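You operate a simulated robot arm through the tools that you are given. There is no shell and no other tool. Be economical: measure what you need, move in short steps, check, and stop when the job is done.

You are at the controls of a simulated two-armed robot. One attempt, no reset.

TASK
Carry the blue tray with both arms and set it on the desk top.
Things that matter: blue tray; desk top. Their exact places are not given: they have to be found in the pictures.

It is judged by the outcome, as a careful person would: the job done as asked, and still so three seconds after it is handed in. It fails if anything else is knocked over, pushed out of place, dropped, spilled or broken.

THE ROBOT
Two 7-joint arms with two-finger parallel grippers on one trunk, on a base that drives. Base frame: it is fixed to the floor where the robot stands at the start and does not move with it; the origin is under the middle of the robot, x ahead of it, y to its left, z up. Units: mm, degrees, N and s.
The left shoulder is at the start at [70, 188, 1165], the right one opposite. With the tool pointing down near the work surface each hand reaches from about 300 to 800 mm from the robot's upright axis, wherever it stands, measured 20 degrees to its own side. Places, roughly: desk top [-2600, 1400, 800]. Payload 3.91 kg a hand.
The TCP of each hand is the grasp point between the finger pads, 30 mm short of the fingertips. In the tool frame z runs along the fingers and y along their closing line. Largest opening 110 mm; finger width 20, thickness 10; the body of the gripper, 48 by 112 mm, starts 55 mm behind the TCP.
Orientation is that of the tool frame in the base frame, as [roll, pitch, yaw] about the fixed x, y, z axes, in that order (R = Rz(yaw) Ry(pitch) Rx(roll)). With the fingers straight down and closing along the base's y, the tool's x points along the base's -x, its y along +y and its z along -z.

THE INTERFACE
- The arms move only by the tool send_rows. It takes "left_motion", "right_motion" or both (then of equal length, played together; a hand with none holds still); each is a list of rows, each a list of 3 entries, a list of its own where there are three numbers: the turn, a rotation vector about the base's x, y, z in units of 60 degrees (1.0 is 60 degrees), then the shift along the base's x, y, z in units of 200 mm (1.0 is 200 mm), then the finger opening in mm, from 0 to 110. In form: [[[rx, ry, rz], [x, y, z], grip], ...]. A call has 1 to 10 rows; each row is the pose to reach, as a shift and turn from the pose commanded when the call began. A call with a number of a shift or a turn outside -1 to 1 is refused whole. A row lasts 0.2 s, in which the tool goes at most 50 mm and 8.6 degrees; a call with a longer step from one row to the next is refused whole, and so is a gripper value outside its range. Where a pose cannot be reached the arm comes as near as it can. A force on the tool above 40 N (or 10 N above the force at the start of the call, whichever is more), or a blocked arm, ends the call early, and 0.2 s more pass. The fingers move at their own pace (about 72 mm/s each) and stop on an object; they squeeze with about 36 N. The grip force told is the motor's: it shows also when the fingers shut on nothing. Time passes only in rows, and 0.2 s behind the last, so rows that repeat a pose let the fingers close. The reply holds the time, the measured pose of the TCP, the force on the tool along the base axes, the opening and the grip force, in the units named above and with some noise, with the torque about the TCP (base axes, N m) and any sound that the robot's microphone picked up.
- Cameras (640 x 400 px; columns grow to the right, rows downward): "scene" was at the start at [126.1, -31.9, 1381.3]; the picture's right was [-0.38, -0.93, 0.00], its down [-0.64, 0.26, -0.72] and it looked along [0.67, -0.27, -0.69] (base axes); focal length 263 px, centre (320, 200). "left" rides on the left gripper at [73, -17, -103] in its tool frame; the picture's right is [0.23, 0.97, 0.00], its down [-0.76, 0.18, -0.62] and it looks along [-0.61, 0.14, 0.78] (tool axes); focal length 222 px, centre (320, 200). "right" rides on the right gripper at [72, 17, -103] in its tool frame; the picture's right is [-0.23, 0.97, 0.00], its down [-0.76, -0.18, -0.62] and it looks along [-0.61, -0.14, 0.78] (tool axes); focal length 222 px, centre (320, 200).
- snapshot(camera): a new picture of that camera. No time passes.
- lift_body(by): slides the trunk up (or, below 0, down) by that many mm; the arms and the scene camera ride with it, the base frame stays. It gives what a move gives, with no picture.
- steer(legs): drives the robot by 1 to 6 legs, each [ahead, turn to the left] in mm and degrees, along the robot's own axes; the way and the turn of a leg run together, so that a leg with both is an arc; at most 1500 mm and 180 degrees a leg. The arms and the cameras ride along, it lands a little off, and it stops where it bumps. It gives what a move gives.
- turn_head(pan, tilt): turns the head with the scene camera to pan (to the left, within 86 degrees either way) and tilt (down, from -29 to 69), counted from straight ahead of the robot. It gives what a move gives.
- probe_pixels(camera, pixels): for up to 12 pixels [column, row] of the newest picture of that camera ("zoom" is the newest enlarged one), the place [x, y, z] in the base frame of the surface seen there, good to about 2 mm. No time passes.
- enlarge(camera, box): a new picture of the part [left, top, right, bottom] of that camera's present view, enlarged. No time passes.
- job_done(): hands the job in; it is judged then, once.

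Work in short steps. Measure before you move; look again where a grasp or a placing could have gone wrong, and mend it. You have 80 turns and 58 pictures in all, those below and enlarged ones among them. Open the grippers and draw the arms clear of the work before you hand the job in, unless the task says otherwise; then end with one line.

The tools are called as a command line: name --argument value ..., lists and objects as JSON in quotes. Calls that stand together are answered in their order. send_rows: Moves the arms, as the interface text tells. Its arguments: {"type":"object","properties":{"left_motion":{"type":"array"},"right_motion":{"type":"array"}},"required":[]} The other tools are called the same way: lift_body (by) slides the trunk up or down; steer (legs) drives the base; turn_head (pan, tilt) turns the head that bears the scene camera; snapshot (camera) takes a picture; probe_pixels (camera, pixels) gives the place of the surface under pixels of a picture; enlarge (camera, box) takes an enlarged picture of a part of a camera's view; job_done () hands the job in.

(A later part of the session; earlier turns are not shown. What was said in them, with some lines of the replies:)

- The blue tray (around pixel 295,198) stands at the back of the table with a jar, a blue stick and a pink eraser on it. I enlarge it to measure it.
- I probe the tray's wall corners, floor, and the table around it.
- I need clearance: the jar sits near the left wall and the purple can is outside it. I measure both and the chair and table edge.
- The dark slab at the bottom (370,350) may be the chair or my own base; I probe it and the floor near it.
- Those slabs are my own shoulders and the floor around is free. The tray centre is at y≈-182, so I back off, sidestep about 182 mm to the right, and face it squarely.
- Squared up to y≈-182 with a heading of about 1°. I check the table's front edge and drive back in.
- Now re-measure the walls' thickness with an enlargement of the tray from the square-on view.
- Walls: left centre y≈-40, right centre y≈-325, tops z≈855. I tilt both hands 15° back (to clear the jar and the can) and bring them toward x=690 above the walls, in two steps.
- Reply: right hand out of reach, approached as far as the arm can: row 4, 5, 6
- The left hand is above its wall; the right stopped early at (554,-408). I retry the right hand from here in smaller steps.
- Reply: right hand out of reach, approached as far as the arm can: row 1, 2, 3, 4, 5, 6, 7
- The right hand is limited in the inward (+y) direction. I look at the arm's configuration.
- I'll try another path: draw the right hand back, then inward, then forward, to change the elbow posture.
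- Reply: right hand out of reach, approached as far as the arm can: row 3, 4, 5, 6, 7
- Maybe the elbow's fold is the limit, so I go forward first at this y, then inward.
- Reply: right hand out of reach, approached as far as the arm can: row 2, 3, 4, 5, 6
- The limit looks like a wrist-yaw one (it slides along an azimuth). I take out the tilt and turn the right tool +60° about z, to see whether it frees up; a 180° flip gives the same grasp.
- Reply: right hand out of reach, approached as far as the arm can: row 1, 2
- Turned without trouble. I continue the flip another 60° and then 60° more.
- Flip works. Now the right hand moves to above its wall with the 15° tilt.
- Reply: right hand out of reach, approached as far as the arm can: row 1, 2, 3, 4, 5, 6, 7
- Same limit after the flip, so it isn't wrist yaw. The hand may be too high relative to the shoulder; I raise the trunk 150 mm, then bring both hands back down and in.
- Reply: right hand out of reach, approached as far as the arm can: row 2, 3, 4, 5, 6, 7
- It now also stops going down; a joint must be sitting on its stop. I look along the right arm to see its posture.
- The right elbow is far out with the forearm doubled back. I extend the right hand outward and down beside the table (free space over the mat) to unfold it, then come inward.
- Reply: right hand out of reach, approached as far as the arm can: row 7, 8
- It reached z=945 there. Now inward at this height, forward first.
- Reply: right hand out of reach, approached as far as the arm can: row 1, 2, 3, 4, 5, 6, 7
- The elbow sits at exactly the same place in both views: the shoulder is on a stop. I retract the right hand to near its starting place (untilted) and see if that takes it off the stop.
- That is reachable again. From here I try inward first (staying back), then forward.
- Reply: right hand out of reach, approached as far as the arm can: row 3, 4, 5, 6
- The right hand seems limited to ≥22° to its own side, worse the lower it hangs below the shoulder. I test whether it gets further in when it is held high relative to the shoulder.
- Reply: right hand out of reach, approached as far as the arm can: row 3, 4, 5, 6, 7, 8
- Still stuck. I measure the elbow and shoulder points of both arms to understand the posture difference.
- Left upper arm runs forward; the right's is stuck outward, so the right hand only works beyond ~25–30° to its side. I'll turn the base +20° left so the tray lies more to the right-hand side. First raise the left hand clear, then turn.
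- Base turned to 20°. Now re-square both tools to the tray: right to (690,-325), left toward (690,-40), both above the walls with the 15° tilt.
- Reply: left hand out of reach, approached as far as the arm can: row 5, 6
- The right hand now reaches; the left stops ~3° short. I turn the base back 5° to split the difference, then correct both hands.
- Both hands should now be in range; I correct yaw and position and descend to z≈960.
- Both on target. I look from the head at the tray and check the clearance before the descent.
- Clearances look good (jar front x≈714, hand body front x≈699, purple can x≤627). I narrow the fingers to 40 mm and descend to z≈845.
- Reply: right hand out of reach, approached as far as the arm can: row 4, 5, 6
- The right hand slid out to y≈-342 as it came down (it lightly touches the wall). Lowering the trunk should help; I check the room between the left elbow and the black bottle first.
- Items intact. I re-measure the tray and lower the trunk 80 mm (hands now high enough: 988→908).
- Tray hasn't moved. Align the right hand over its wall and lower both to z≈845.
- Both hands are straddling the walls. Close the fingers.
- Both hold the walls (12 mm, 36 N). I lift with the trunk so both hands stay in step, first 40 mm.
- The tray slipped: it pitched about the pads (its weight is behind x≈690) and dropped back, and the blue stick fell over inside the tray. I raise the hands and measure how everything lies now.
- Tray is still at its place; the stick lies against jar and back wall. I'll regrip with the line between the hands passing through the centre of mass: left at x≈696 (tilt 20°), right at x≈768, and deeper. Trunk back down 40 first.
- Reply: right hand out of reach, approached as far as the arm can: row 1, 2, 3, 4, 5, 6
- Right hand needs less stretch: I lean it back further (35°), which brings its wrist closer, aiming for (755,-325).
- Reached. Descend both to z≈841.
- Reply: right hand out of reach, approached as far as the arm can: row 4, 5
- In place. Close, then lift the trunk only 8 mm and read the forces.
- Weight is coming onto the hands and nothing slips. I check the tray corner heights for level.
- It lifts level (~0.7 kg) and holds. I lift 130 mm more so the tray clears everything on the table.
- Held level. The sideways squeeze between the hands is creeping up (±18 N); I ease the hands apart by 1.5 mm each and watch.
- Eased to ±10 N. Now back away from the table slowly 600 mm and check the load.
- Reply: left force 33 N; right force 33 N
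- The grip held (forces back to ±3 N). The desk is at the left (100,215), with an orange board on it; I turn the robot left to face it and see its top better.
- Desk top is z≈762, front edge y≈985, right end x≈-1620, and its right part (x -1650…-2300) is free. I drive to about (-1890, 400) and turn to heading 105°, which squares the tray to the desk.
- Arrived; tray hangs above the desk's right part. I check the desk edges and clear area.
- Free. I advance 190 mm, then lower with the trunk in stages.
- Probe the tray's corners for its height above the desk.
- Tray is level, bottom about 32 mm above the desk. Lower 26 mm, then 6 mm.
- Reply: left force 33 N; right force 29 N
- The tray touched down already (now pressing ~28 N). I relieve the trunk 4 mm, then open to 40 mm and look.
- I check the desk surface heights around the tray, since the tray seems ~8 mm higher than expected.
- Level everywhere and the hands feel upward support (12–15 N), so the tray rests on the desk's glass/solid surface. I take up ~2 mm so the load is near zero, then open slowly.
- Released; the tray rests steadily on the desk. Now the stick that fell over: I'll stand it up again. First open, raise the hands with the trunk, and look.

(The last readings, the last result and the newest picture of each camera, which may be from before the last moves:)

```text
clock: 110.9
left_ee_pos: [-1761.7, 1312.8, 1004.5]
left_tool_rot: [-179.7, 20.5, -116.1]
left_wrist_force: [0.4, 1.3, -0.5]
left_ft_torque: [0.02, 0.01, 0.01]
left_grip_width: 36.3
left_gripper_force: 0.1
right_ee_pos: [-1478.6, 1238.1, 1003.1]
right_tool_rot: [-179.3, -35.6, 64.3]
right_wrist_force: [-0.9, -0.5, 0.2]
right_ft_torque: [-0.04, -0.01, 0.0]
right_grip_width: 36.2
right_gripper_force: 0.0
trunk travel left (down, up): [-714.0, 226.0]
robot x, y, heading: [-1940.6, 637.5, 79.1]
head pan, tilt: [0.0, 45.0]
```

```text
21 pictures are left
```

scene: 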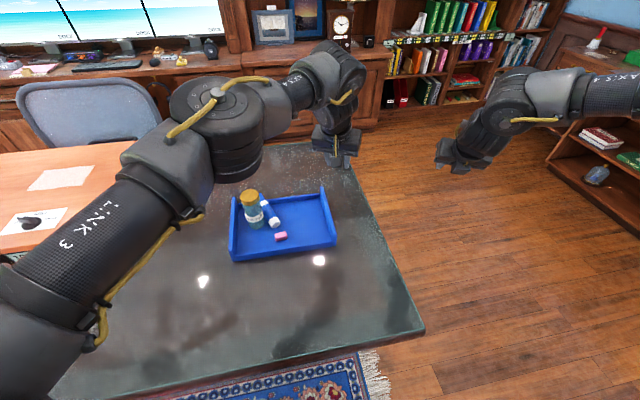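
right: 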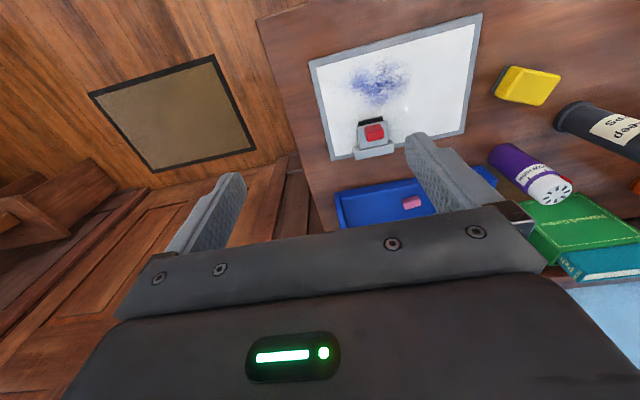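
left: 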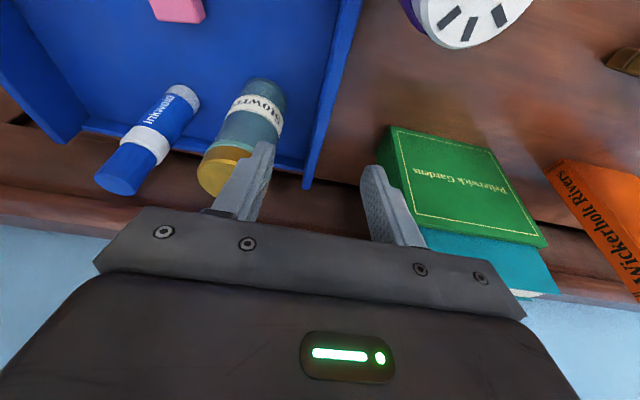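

Clear view of the tray standing on the desk. I enlarge it and measure the stick and jar.

enlarge --camera "scene" --box '[214, 170, 350, 270]'

```text
4.00 times, centred on (282, 220) of scene
```

zoom: 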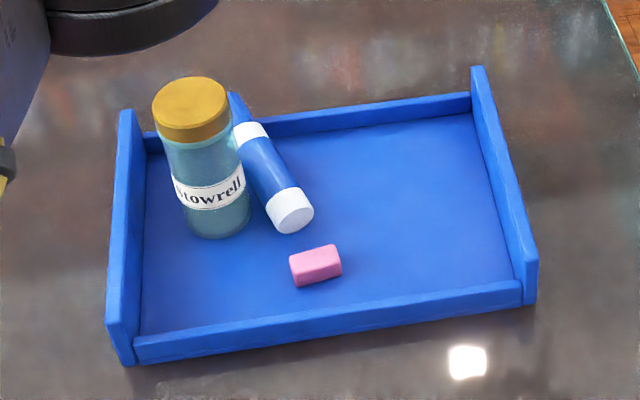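

probe_pixels --camera "zoom" --pixels '[[290, 211], [284, 192], [262, 160], [250, 130], [232, 97], [275, 208], [308, 202], [190, 100], [212, 235], [220, 215], [315, 260], [400, 200]]'

probe_pixels --camera "zoom" --pixels '[[115, 240], [480, 80], [530, 250], [122, 120], [300, 112], [330, 325], [243, 210], [246, 170], [255, 180], [292, 165], [125, 350], [292, 230]]'

```text
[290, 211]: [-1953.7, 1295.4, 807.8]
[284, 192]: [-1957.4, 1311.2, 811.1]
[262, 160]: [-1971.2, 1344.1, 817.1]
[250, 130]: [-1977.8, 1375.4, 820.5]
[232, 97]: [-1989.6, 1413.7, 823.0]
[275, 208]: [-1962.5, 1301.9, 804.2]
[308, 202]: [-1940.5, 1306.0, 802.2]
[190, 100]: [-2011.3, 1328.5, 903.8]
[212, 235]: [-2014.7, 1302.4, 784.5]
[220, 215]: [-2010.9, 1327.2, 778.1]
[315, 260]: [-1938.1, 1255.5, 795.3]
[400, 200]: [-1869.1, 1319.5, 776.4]
```

```text
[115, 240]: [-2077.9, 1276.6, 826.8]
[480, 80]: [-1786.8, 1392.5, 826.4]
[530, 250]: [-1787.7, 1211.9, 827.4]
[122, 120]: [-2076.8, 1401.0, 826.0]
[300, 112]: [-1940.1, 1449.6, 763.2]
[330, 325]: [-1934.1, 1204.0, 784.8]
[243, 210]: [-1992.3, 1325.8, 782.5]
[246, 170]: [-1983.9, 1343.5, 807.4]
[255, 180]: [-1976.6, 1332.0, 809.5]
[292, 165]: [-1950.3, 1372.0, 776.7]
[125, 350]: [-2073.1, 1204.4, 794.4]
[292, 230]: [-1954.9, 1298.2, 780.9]
```

The stick is Ø≈31, lying from (-1954,1297) toward (-1990,1414), its cap end resting on the back wall, ~6 mm from the jar. I'll take it with the left hand near the cap end (clear of the jar): first untilt and yaw the left tool while moving above it.

send_rows --left_motion '[[[-0.05, 0.004, 0.102], [-0.14, 0.06, 0], 36], [[-0.1, 0.007, 0.205], [-0.28, 0.12, 0], 40], [[-0.15, 0.011, 0.307], [-0.42, 0.18, 0], 46], [[-0.2, 0.015, 0.41], [-0.56, 0.24, 0], 46], [[-0.25, 0.019, 0.512], [-0.7, 0.3, 0], 46], [[-0.3, 0.022, 0.614], [-0.84, 0.36, 0], 46], [[-0.349, 0.026, 0.716], [-0.98, 0.4, 0], 46], [[-0.349, 0.026, 0.716], [-0.98, 0.4, 0], 46]]'

```text
clock: 112.7
left_ee_pos: [-1957.3, 1355.9, 998.7]
left_tool_rot: [-179.7, -0.1, -72.4]
left_wrist_force: [-0.2, -0.1, 0.1]
left_ft_torque: [0.01, 0.03, -0.01]
left_grip_width: 46.4
left_gripper_force: 0.0
left hand out of reach, approached as far as the arm can: row 5, 6, 7, 8
right_ee_pos: [-1480.1, 1240.2, 1002.2]
right_tool_rot: [-179.3, -35.5, 64.3]
right_wrist_force: [-0.1, -1.2, 0.3]
right_ft_torque: [0.0, -0.04, -0.02]
right_grip_width: 35.9
right_gripper_force: 0.2
trunk travel left (down, up): [-714.0, 226.0]
robot x, y, heading: [-1941.1, 638.5, 79.4]
head pan, tilt: [0.0, 45.0]
```

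The left hand is ~40 mm short of reach. The desk pedestal is set back (y≈1130) and there is spare room, so I creep the base 50 mm ahead and watch for contact.

steer --legs '[[50, 0]]'

```text
clock: 113.6
left_ee_pos: [-1947.2, 1401.5, 1005.1]
left_tool_rot: [-179.4, 0.2, -72.6]
left_wrist_force: [1.3, 0.4, -0.2]
left_ft_torque: [-0.01, 0.0, -0.01]
left_grip_width: 45.9
left_gripper_force: 0.0
right_ee_pos: [-1472.1, 1280.5, 1007.6]
right_tool_rot: [-179.2, -36.0, 64.3]
right_wrist_force: [-0.5, 0.8, -0.8]
right_ft_torque: [0.01, -0.04, -0.02]
right_grip_width: 35.9
right_gripper_force: 0.0
trunk travel left (down, up): [-714.0, 226.0]
robot x, y, heading: [-1928.1, 689.2, 79.3]
head pan, tilt: [0.0, 45.0]
```

No contact. Now move over the grasp point (-1984,1394) with an 8° tilt of the fingertips toward me.

send_rows --left_motion '[[[-0.064, -0.02, 0], [-0.09, -0.017, 0], 46], [[-0.127, -0.04, 0], [-0.186, -0.035, 0], 46], [[-0.127, -0.04, 0], [-0.186, -0.035, 0], 46]]'

snapshot --camera "left"

```text
clock: 114.4
left_ee_pos: [-1984.2, 1385.0, 1006.8]
left_tool_rot: [-179.5, -7.7, -72.6]
left_wrist_force: [-0.3, -0.2, -0.3]
left_ft_torque: [0.02, 0.03, -0.01]
left_grip_width: 46.0
left_gripper_force: 0.0
left hand out of reach, approached as far as the arm can: row 2, 3
right_ee_pos: [-1471.9, 1278.3, 1008.5]
right_tool_rot: [-179.1, -36.1, 64.2]
right_wrist_force: [1.3, -0.2, 0.6]
right_ft_torque: [0.02, 0.0, 0.01]
right_grip_width: 35.7
right_gripper_force: 0.0
trunk travel left (down, up): [-714.0, 226.0]
robot x, y, heading: [-1928.4, 685.6, 79.4]
head pan, tilt: [0.0, 45.0]
```

```text
19 pictures are left
```

left: 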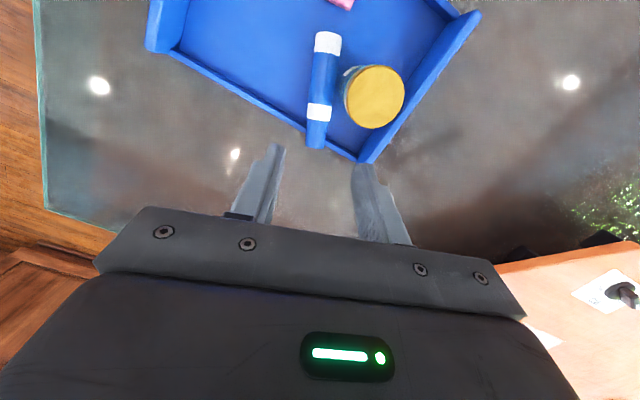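

Aligned with the stick; 9 mm short. I creep 20 mm more, correct, then lower the trunk 140 mm and look.

steer --legs '[[20, 0]]'

```text
clock: 115.2
left_ee_pos: [-1980.2, 1405.4, 1006.0]
left_tool_rot: [-179.5, -7.6, -72.7]
left_wrist_force: [0.2, 0.1, -0.5]
left_ft_torque: [0.04, -0.01, -0.02]
left_grip_width: 46.1
left_gripper_force: 0.0
right_ee_pos: [-1468.0, 1297.1, 1008.6]
right_tool_rot: [-179.1, -36.2, 64.2]
right_wrist_force: [-0.3, -0.4, 1.1]
right_ft_torque: [-0.03, 0.01, -0.02]
right_grip_width: 36.0
right_gripper_force: 0.1
trunk travel left (down, up): [-714.0, 226.0]
robot x, y, heading: [-1923.6, 709.4, 79.4]
head pan, tilt: [0.0, 45.0]
```

send_rows --left_motion '[[[0, 0, 0], [-0.02, -0.055, 0], 46], [[0, 0, 0], [-0.02, -0.055, 0], 46]]'

lift_body --by -135

snapshot --camera "left"

snapshot --camera "scene"

```text
clock: 115.8
left_ee_pos: [-1984.0, 1395.2, 1006.1]
left_tool_rot: [-179.5, -7.7, -72.6]
left_wrist_force: [-0.5, -0.1, 0.1]
left_ft_torque: [0.0, -0.03, 0.01]
left_grip_width: 46.2
left_gripper_force: 0.1
right_ee_pos: [-1468.3, 1298.8, 1009.1]
right_tool_rot: [-179.1, -36.1, 64.2]
right_wrist_force: [-0.6, -0.1, -0.3]
right_ft_torque: [0.0, 0.02, 0.02]
right_grip_width: 36.2
right_gripper_force: 0.0
trunk travel left (down, up): [-714.0, 226.0]
robot x, y, heading: [-1922.2, 702.6, 79.4]
head pan, tilt: [0.0, 45.0]
```

```text
clock: 117.4
left_ee_pos: [-1983.4, 1395.5, 871.0]
left_tool_rot: [-179.5, -7.7, -72.6]
left_wrist_force: [0.1, 0.0, 1.3]
left_ft_torque: [-0.01, -0.02, 0.01]
left_grip_width: 46.0
left_gripper_force: 0.1
right_ee_pos: [-1466.8, 1299.6, 873.2]
right_tool_rot: [-179.2, -36.1, 64.3]
right_wrist_force: [-0.4, 0.9, 0.0]
right_ft_torque: [-0.02, 0.01, 0.01]
right_grip_width: 36.2
right_gripper_force: 0.1
trunk travel left (down, up): [-579.0, 361.0]
robot x, y, heading: [-1925.6, 704.9, 79.3]
head pan, tilt: [0.0, 45.0]
```

```text
18 pictures are left
```

left: 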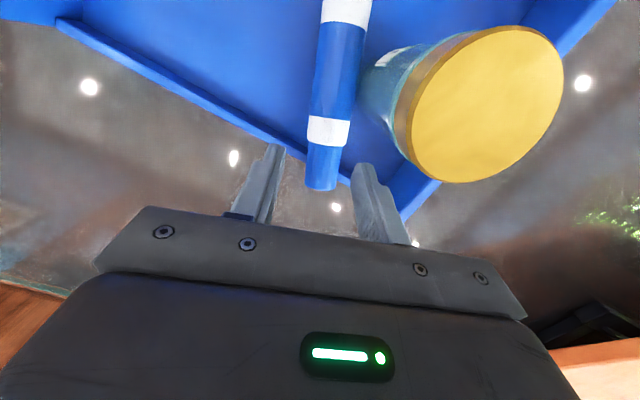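

```text
17 pictures are left
```

scene: 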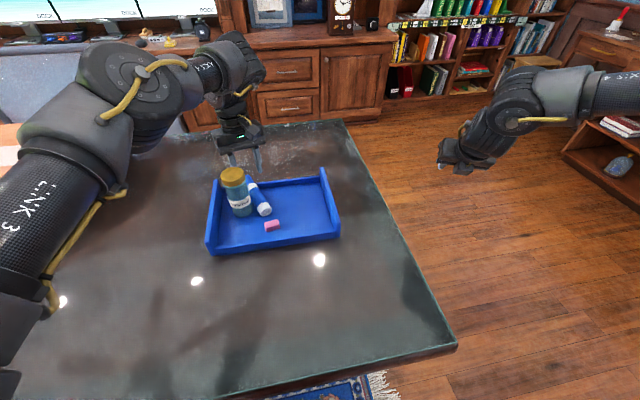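

Stick lies centred between the fingers. Lower the last 46 mm with the trunk.

lift_body --by -30

lift_body --by -15

snapshot --camera "left"

```text
clock: 118.2
left_ee_pos: [-1982.5, 1395.9, 841.4]
left_tool_rot: [-179.5, -7.7, -72.5]
left_wrist_force: [0.2, -0.6, 0.4]
left_ft_torque: [0.0, 0.01, -0.02]
left_grip_width: 46.1
left_gripper_force: 0.1
right_ee_pos: [-1466.8, 1300.9, 843.4]
right_tool_rot: [-179.2, -36.0, 64.2]
right_wrist_force: [0.9, -0.9, 0.4]
right_ft_torque: [0.03, 0.01, 0.0]
right_grip_width: 36.0
right_gripper_force: 0.1
trunk travel left (down, up): [-549.0, 391.0]
robot x, y, heading: [-1925.1, 709.5, 79.5]
head pan, tilt: [0.0, 45.0]
```

```text
clock: 118.8
left_ee_pos: [-1983.3, 1396.3, 827.8]
left_tool_rot: [-179.3, -7.7, -72.6]
left_wrist_force: [0.5, 0.0, 8.3]
left_ft_torque: [0.06, -0.19, 0.05]
left_grip_width: 46.1
left_gripper_force: 0.3
right_ee_pos: [-1467.4, 1298.2, 829.4]
right_tool_rot: [-179.2, -36.0, 64.3]
right_wrist_force: [-0.5, 0.2, -0.3]
right_ft_torque: [0.0, 0.02, 0.0]
right_grip_width: 35.9
right_gripper_force: 0.1
trunk travel left (down, up): [-534.0, 406.0]
robot x, y, heading: [-1925.6, 703.5, 79.2]
head pan, tilt: [0.0, 45.0]
```

```text
16 pictures are left
```

left: 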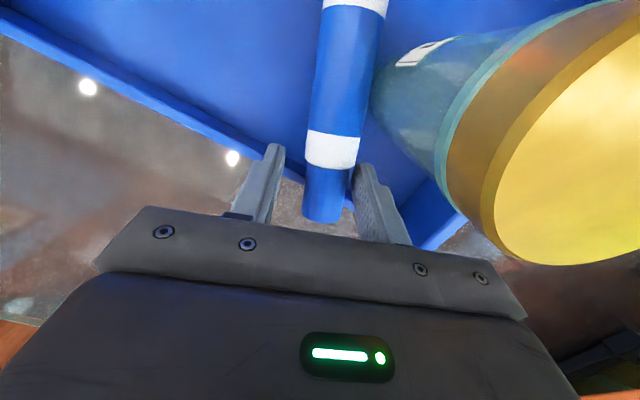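

Fingertips just touch the back wall's top; I relieve 3 mm and close on the stick.

lift_body --by 3

send_rows --left_motion '[[[0, 0, 0], [0, 0, 0], 36], [[0, 0, 0], [0, 0, 0], 30], [[0, 0, 0], [0, 0, 0], 24], [[0, 0, 0], [0, 0, 0], 15], [[0, 0, 0], [0, 0, 0], 10]]'

```text
clock: 119.3
left_ee_pos: [-1983.6, 1396.4, 828.4]
left_tool_rot: [-179.6, -7.9, -72.6]
left_wrist_force: [-0.1, 0.3, -0.3]
left_ft_torque: [0.0, 0.0, 0.03]
left_grip_width: 45.9
left_gripper_force: 0.1
right_ee_pos: [-1468.2, 1299.4, 830.9]
right_tool_rot: [-179.2, -36.0, 64.2]
right_wrist_force: [-0.1, 0.6, -0.4]
right_ft_torque: [0.01, 0.02, 0.01]
right_grip_width: 35.8
right_gripper_force: 0.1
trunk travel left (down, up): [-537.0, 403.0]
robot x, y, heading: [-1923.4, 707.2, 79.5]
head pan, tilt: [0.0, 45.0]
```

```text
clock: 120.5
left_ee_pos: [-1983.3, 1396.0, 828.5]
left_tool_rot: [-179.5, -7.9, -72.6]
left_wrist_force: [0.7, 0.2, -0.2]
left_ft_torque: [0.06, 0.02, 0.02]
left_grip_width: 30.1
left_gripper_force: 35.7
right_ee_pos: [-1467.9, 1299.3, 830.6]
right_tool_rot: [-179.3, -36.0, 64.2]
right_wrist_force: [-0.1, 0.2, 0.4]
right_ft_torque: [0.03, -0.01, 0.0]
right_grip_width: 36.0
right_gripper_force: 0.2
trunk travel left (down, up): [-537.0, 403.0]
robot x, y, heading: [-1925.8, 709.5, 79.2]
head pan, tilt: [0.0, 45.0]
```

Stick gripped (30 mm). Lift 100 mm with the trunk, then carry it right and toward me, away from the jar.

lift_body --by 100

send_rows --left_motion '[[[0, 0, 0], [0.1, 0, 0], 10], [[0, 0, 0], [0.25, -0.1, 0], 10], [[0, 0, 0], [0.4, -0.2, 0], 10], [[0, 0, 0], [0.45, -0.3, 0], 10], [[0, 0, 0], [0.45, -0.3, 0], 10]]'

snapshot --camera "scene"

```text
clock: 121.8
left_ee_pos: [-1983.1, 1396.2, 928.5]
left_tool_rot: [-179.5, -7.8, -72.6]
left_wrist_force: [0.5, 0.3, -0.8]
left_ft_torque: [0.02, 0.02, -0.02]
left_grip_width: 30.4
left_gripper_force: 36.2
right_ee_pos: [-1468.4, 1300.6, 929.4]
right_tool_rot: [-179.3, -35.9, 64.2]
right_wrist_force: [0.1, 0.2, -0.3]
right_ft_torque: [0.02, 0.02, -0.04]
right_grip_width: 35.8
right_gripper_force: 0.1
trunk travel left (down, up): [-637.0, 303.0]
robot x, y, heading: [-1926.1, 707.9, 79.2]
head pan, tilt: [0.0, 45.0]
```

```text
clock: 123.0
left_ee_pos: [-1892.5, 1335.1, 928.0]
left_tool_rot: [-179.5, -7.7, -72.6]
left_wrist_force: [0.2, 0.4, -0.7]
left_ft_torque: [0.07, -0.02, 0.02]
left_grip_width: 30.5
left_gripper_force: 36.2
right_ee_pos: [-1468.0, 1300.9, 930.3]
right_tool_rot: [-179.2, -36.1, 64.3]
right_wrist_force: [0.0, 0.6, 0.1]
right_ft_torque: [-0.01, 0.02, -0.01]
right_grip_width: 36.0
right_gripper_force: 0.1
trunk travel left (down, up): [-637.0, 303.0]
robot x, y, heading: [-1925.3, 706.7, 79.3]
head pan, tilt: [0.0, 45.0]
```

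```text
15 pictures are left
```

scene: 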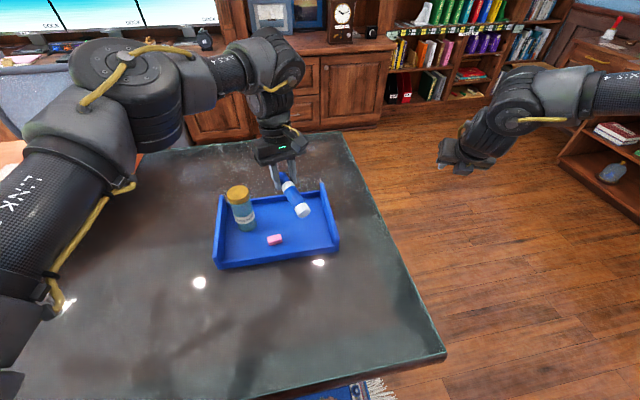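

Stick is clear of the jar. Now rotate it upright: first ~50° about the horizontal axis across the stick.

send_rows --left_motion '[[[0.134, 0.042, 0], [0, 0, 0], 10], [[0.267, 0.084, 0], [0, 0, 0], 10], [[0.4, 0.126, 0], [0, 0, 0], 10], [[0.534, 0.168, 0], [0, 0, 0], 10], [[0.668, 0.209, 0], [0, 0, 0], 10], [[0.8, 0.25, 0], [0, 0, 0], 10], [[0.8, 0.25, 0], [0, 0, 0], 10]]'

```text
clock: 124.6
left_ee_pos: [-1868.5, 1426.2, 908.7]
left_tool_rot: [-179.4, 42.6, -72.5]
left_wrist_force: [-0.4, 0.9, -0.1]
left_ft_torque: [0.03, -0.05, -0.01]
left_grip_width: 30.1
left_gripper_force: 35.9
left hand out of reach, approached as far as the arm can: row 1, 2, 3, 4, 5, 6, 7
right_ee_pos: [-1467.8, 1299.4, 930.8]
right_tool_rot: [-179.2, -36.0, 64.1]
right_wrist_force: [0.0, 0.8, -0.6]
right_ft_torque: [-0.01, 0.02, -0.01]
right_grip_width: 35.9
right_gripper_force: 0.0
trunk travel left (down, up): [-637.0, 303.0]
robot x, y, heading: [-1923.7, 705.4, 79.6]
head pan, tilt: [0.0, 45.0]
```

Turned 50°, but the folded arm pushed the hand forward to y≈1426. I raise 40 mm and back the base 150 mm for room, then finish the rotation.

lift_body --by 40

steer --legs '[[-150, 0]]'

send_rows --left_motion '[[[0.134, 0.042, 0], [0, 0.1, 0], 10], [[0.267, 0.084, 0], [0, 0.2, 0], 10], [[0.4, 0.126, 0], [0, 0.3, 0], 10], [[0.523, 0.164, 0], [0, 0.4, 0], 10], [[0.523, 0.164, 0], [0, 0.4, 0], 10]]'

snapshot --camera "scene"

```text
clock: 125.5
left_ee_pos: [-1869.5, 1426.8, 946.4]
left_tool_rot: [-179.5, 42.5, -72.6]
left_wrist_force: [-0.6, 0.6, -0.7]
left_ft_torque: [-0.05, -0.02, 0.01]
left_grip_width: 30.5
left_gripper_force: 35.9
right_ee_pos: [-1467.5, 1300.7, 971.3]
right_tool_rot: [-179.2, -35.9, 64.2]
right_wrist_force: [-0.1, -0.4, -0.1]
right_ft_torque: [-0.01, 0.0, -0.04]
right_grip_width: 36.0
right_gripper_force: 0.0
trunk travel left (down, up): [-677.0, 263.0]
robot x, y, heading: [-1923.3, 707.6, 79.3]
head pan, tilt: [0.0, 45.0]
```

```text
clock: 126.8
left_ee_pos: [-1896.9, 1278.9, 947.0]
left_tool_rot: [-179.6, 42.5, -72.6]
left_wrist_force: [-0.2, -0.1, -1.1]
left_ft_torque: [0.0, 0.03, 0.03]
left_grip_width: 30.0
left_gripper_force: 36.6
right_ee_pos: [-1494.8, 1152.4, 970.4]
right_tool_rot: [-179.2, -36.1, 64.2]
right_wrist_force: [0.2, -0.5, 0.1]
right_ft_torque: [0.01, 0.02, -0.04]
right_grip_width: 36.2
right_gripper_force: 0.0
trunk travel left (down, up): [-677.0, 263.0]
robot x, y, heading: [-1954.7, 556.8, 79.3]
head pan, tilt: [0.0, 45.0]
```

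```text
clock: 128.1
left_ee_pos: [-1897.6, 1358.4, 948.5]
left_tool_rot: [-179.7, 75.4, -72.9]
left_wrist_force: [0.0, 0.3, -0.9]
left_ft_torque: [0.0, -0.04, 0.01]
left_grip_width: 30.2
left_gripper_force: 36.0
right_ee_pos: [-1494.5, 1150.9, 971.2]
right_tool_rot: [-179.2, -36.1, 64.3]
right_wrist_force: [-0.3, -0.6, -0.5]
right_ft_torque: [-0.05, 0.01, -0.03]
right_grip_width: 36.1
right_gripper_force: 0.1
trunk travel left (down, up): [-677.0, 263.0]
robot x, y, heading: [-1952.7, 557.1, 79.4]
head pan, tilt: [0.0, 45.0]
```

```text
14 pictures are left
```

scene: 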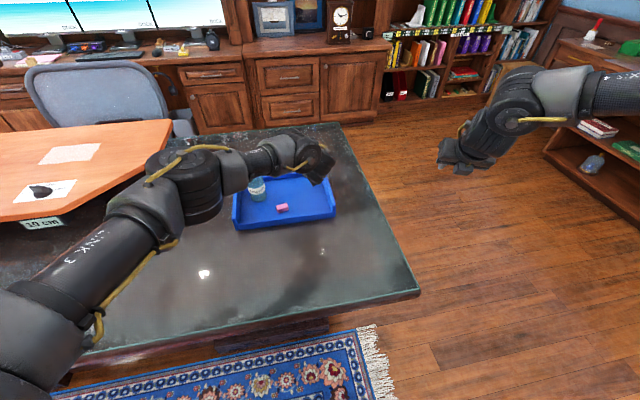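

Reached 75°. I check the stick's uprightness with the left-hand camera.

snapshot --camera "left"

```text
13 pictures are left
```

left: 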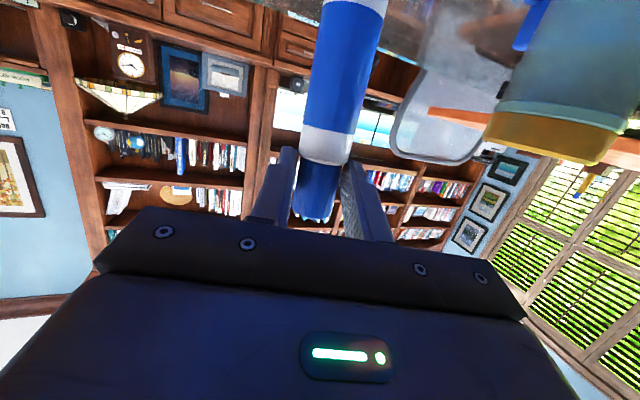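

probe_pixels --camera "left" --pixels '[[352, 15], [345, 60], [338, 100], [330, 120], [325, 150], [315, 190], [320, 60], [375, 60], [312, 210], [570, 80]]'

```text
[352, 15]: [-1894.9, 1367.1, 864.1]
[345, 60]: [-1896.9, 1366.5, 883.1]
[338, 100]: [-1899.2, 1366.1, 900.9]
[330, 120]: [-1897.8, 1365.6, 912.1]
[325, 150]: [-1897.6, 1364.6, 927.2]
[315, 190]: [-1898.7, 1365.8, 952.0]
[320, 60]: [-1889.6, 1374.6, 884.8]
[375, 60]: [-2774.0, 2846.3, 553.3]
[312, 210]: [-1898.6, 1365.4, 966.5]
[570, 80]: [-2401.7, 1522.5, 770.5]
```

The stick is upright within ~2°. I move it to its former spot in the tray (~(-1915,1345)) and lower in steps.

send_rows --left_motion '[[[0, 0, 0], [-0.03, -0.08, 0], 10], [[0, 0, 0], [-0.06, -0.17, 0], 10], [[0, 0, 0], [-0.06, -0.17, 0], 10]]'

lift_body --by -50

lift_body --by -8

snapshot --camera "left"

```text
clock: 128.8
left_ee_pos: [-1909.2, 1324.3, 948.1]
left_tool_rot: [-179.6, 75.4, -72.8]
left_wrist_force: [0.6, 1.0, -1.4]
left_ft_torque: [-0.02, -0.03, 0.02]
left_grip_width: 30.1
left_gripper_force: 35.3
right_ee_pos: [-1494.8, 1151.5, 971.1]
right_tool_rot: [-179.0, -36.0, 64.2]
right_wrist_force: [0.4, -0.8, 1.1]
right_ft_torque: [-0.01, -0.03, -0.01]
right_grip_width: 35.9
right_gripper_force: 0.1
trunk travel left (down, up): [-677.0, 263.0]
robot x, y, heading: [-1955.3, 558.4, 79.3]
head pan, tilt: [0.0, 45.0]
```

```text
clock: 129.8
left_ee_pos: [-1908.8, 1322.8, 899.8]
left_tool_rot: [-179.4, 75.4, -72.6]
left_wrist_force: [-0.3, 0.1, -0.5]
left_ft_torque: [-0.02, 0.02, 0.0]
left_grip_width: 30.5
left_gripper_force: 35.9
right_ee_pos: [-1496.1, 1151.4, 922.2]
right_tool_rot: [-179.2, -35.9, 64.2]
right_wrist_force: [0.2, -0.5, -0.6]
right_ft_torque: [0.0, -0.05, -0.01]
right_grip_width: 36.0
right_gripper_force: 0.0
trunk travel left (down, up): [-627.0, 313.0]
robot x, y, heading: [-1953.1, 559.1, 79.3]
head pan, tilt: [0.0, 45.0]
```

```text
clock: 130.3
left_ee_pos: [-1908.9, 1323.8, 889.6]
left_tool_rot: [-179.5, 75.3, -72.6]
left_wrist_force: [-0.2, 0.5, -0.1]
left_ft_torque: [-0.04, 0.02, -0.03]
left_grip_width: 30.0
left_gripper_force: 36.0
right_ee_pos: [-1495.3, 1151.4, 913.0]
right_tool_rot: [-179.2, -36.0, 64.2]
right_wrist_force: [-0.7, -0.4, -0.2]
right_ft_torque: [0.02, 0.03, 0.01]
right_grip_width: 35.8
right_gripper_force: 0.0
trunk travel left (down, up): [-619.0, 321.0]
robot x, y, heading: [-1952.1, 556.3, 79.5]
head pan, tilt: [0.0, 45.0]
```

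```text
12 pictures are left
```

left: 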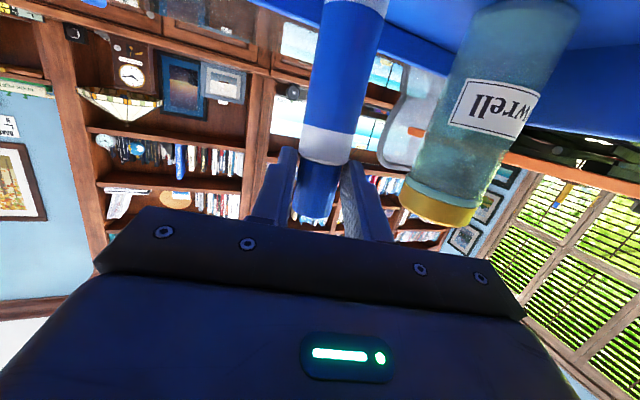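

Not yet in contact. I lower in small steps while reading the vertical force.

lift_body --by -5

lift_body --by -3

```text
clock: 130.9
left_ee_pos: [-1908.5, 1324.9, 884.8]
left_tool_rot: [-179.6, 75.4, -72.5]
left_wrist_force: [-0.4, 0.8, -0.8]
left_ft_torque: [-0.02, -0.01, 0.0]
left_grip_width: 30.2
left_gripper_force: 36.1
right_ee_pos: [-1495.3, 1151.4, 907.8]
right_tool_rot: [-179.2, -36.1, 64.2]
right_wrist_force: [-0.3, 0.3, -0.2]
right_ft_torque: [0.01, -0.01, 0.0]
right_grip_width: 35.9
right_gripper_force: 0.2
trunk travel left (down, up): [-614.0, 326.0]
robot x, y, heading: [-1951.5, 556.9, 79.2]
head pan, tilt: [0.0, 45.0]
```

```text
clock: 131.4
left_ee_pos: [-1909.2, 1324.0, 883.6]
left_tool_rot: [-179.0, 75.7, -72.0]
left_wrist_force: [0.3, 1.9, 8.7]
left_ft_torque: [0.27, -0.01, -0.02]
left_grip_width: 30.3
left_gripper_force: 36.3
right_ee_pos: [-1496.1, 1150.5, 905.7]
right_tool_rot: [-179.1, -36.0, 64.1]
right_wrist_force: [0.1, -0.1, -0.3]
right_ft_torque: [0.02, -0.02, 0.0]
right_grip_width: 35.8
right_gripper_force: 0.1
trunk travel left (down, up): [-611.0, 329.0]
robot x, y, heading: [-1952.7, 556.2, 79.4]
head pan, tilt: [0.0, 45.0]
```

Contact (9 N). Open the fingers gently and check.

send_rows --left_motion '[[[0, 0, 0], [0, 0, 0], 30], [[0, 0, 0], [0, 0, 0], 32], [[0, 0, 0], [0, 0, 0], 35], [[0, 0, 0], [0, 0, 0], 40], [[0, 0, 0], [0, 0, 0], 48], [[0, 0, 0], [0, 0, 0], 54], [[0, 0, 0], [0, 0, 0], 54]]'

snapshot --camera "left"

```text
clock: 133.0
left_ee_pos: [-1908.8, 1324.9, 882.2]
left_tool_rot: [-179.4, 75.4, -72.5]
left_wrist_force: [0.6, 0.2, 0.2]
left_ft_torque: [-0.02, -0.01, -0.01]
left_grip_width: 53.8
left_gripper_force: 0.1
right_ee_pos: [-1495.0, 1151.7, 904.6]
right_tool_rot: [-179.2, -35.9, 64.2]
right_wrist_force: [0.1, 0.5, 0.4]
right_ft_torque: [-0.02, -0.02, -0.03]
right_grip_width: 35.9
right_gripper_force: 0.1
trunk travel left (down, up): [-611.0, 329.0]
robot x, y, heading: [-1949.0, 561.3, 79.5]
head pan, tilt: [0.0, 45.0]
```

```text
11 pictures are left
```

left: 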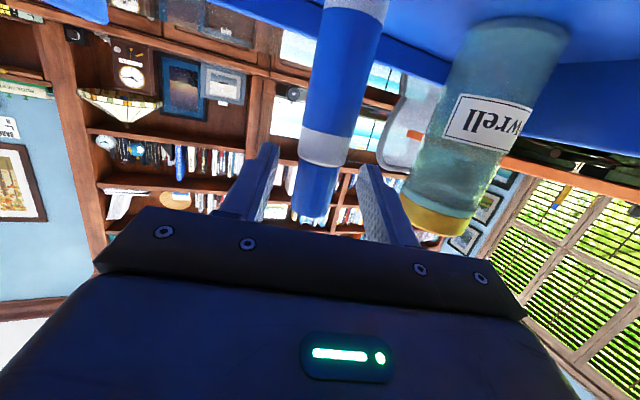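

The stick stands free. I withdraw the hand straight back along its own axis.

send_rows --left_motion '[[[0, 0, 0], [0.029, -0.092, 0.025], 54], [[0, 0, 0], [0.072, -0.23, 0.063], 54], [[0, 0, 0], [0.13, -0.415, 0.113], 54], [[0, 0, 0], [0.17, -0.55, 0.15], 54], [[0, 0, 0], [0.17, -0.55, 0.15], 54]]'

snapshot --camera "scene"

```text
clock: 134.2
left_ee_pos: [-1875.1, 1214.3, 912.8]
left_tool_rot: [-179.6, 75.4, -72.7]
left_wrist_force: [0.2, -0.7, 0.3]
left_ft_torque: [0.03, -0.01, -0.02]
left_grip_width: 54.4
left_gripper_force: 0.0
right_ee_pos: [-1496.0, 1151.9, 904.1]
right_tool_rot: [-179.2, -36.0, 64.2]
right_wrist_force: [-0.1, 0.0, 0.1]
right_ft_torque: [-0.04, 0.03, 0.0]
right_grip_width: 35.8
right_gripper_force: 0.0
trunk travel left (down, up): [-611.0, 329.0]
robot x, y, heading: [-1952.8, 557.9, 79.6]
head pan, tilt: [0.0, 45.0]
```

```text
10 pictures are left
```

scene: 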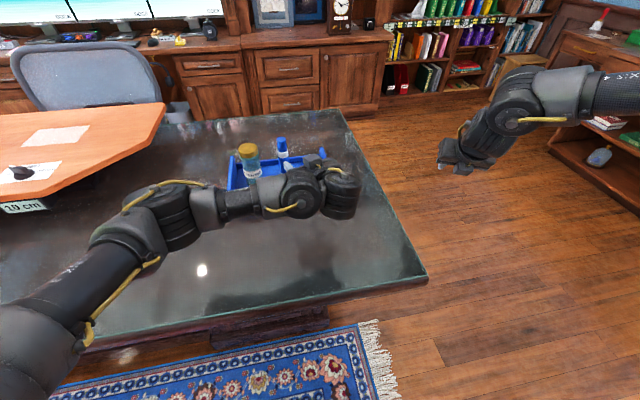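

Clear of the stick. I raise the trunk 120 mm and back the base off 350 mm, then inspect the result.

lift_body --by 120

steer --legs '[[-350, 0]]'

turn_head --pan 5 --tilt 30

snapshot --camera "scene"

```text
clock: 135.7
left_ee_pos: [-1874.9, 1213.7, 1032.0]
left_tool_rot: [-179.6, 75.4, -72.7]
left_wrist_force: [-0.5, -0.2, -0.4]
left_ft_torque: [-0.02, 0.02, 0.0]
left_grip_width: 54.0
left_gripper_force: 0.1
right_ee_pos: [-1495.3, 1151.9, 1024.3]
right_tool_rot: [-179.3, -36.0, 64.1]
right_wrist_force: [-0.7, 0.3, -0.4]
right_ft_torque: [-0.01, -0.03, -0.02]
right_grip_width: 35.7
right_gripper_force: 0.1
trunk travel left (down, up): [-731.0, 209.0]
robot x, y, heading: [-1951.5, 556.4, 79.5]
head pan, tilt: [0.0, 45.0]
```

```text
clock: 138.0
left_ee_pos: [-1938.7, 873.2, 1032.5]
left_tool_rot: [-179.6, 75.3, -72.8]
left_wrist_force: [-0.2, -0.1, -0.9]
left_ft_torque: [-0.02, -0.01, -0.01]
left_grip_width: 54.0
left_gripper_force: 0.0
right_ee_pos: [-1560.7, 810.2, 1024.9]
right_tool_rot: [-179.2, -35.9, 64.2]
right_wrist_force: [0.1, 0.1, 0.4]
right_ft_torque: [0.01, 0.05, 0.01]
right_grip_width: 36.1
right_gripper_force: 0.2
trunk travel left (down, up): [-731.0, 209.0]
robot x, y, heading: [-2019.4, 215.5, 79.3]
head pan, tilt: [0.0, 45.0]
```

```text
clock: 138.7
left_ee_pos: [-1940.4, 871.6, 1031.6]
left_tool_rot: [-179.6, 75.4, -72.5]
left_wrist_force: [0.4, -0.3, 0.0]
left_ft_torque: [0.0, 0.01, 0.02]
left_grip_width: 53.9
left_gripper_force: 0.1
right_ee_pos: [-1560.0, 809.3, 1023.7]
right_tool_rot: [-179.2, -36.0, 64.2]
right_wrist_force: [0.4, 0.0, 0.4]
right_ft_torque: [-0.02, -0.01, 0.03]
right_grip_width: 36.1
right_gripper_force: 0.1
trunk travel left (down, up): [-731.0, 209.0]
robot x, y, heading: [-2015.3, 219.0, 79.4]
head pan, tilt: [5.0, 30.0]
```

```text
9 pictures are left
```

scene: 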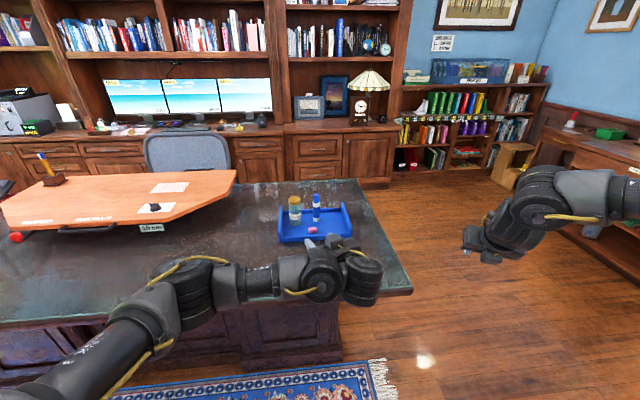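

A final close look at the tray.

enlarge --camera "scene" --box '[260, 175, 372, 245]'

```text
5.71 times, centred on (316, 210) of scene
5 turns are left
```

zoom: 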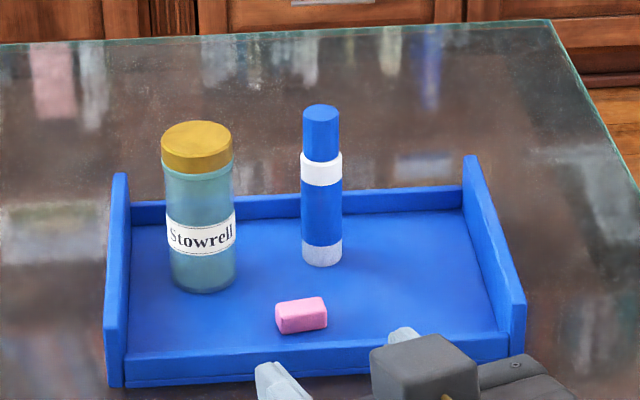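

The tray is level on the desk with jar, stick and eraser in order; hands are open and clear. Handing in.

job_done

```text
The job is handed in.
```

I carried the blue tray with both arms and set it on the desk top. On my first lift the tray slipped a few centimetres back onto the table and tipped over the blue stick inside it. I stood the stick back up once the tray was on the desk. The jar, stick and eraser are all in place, and both hands are open and clear.
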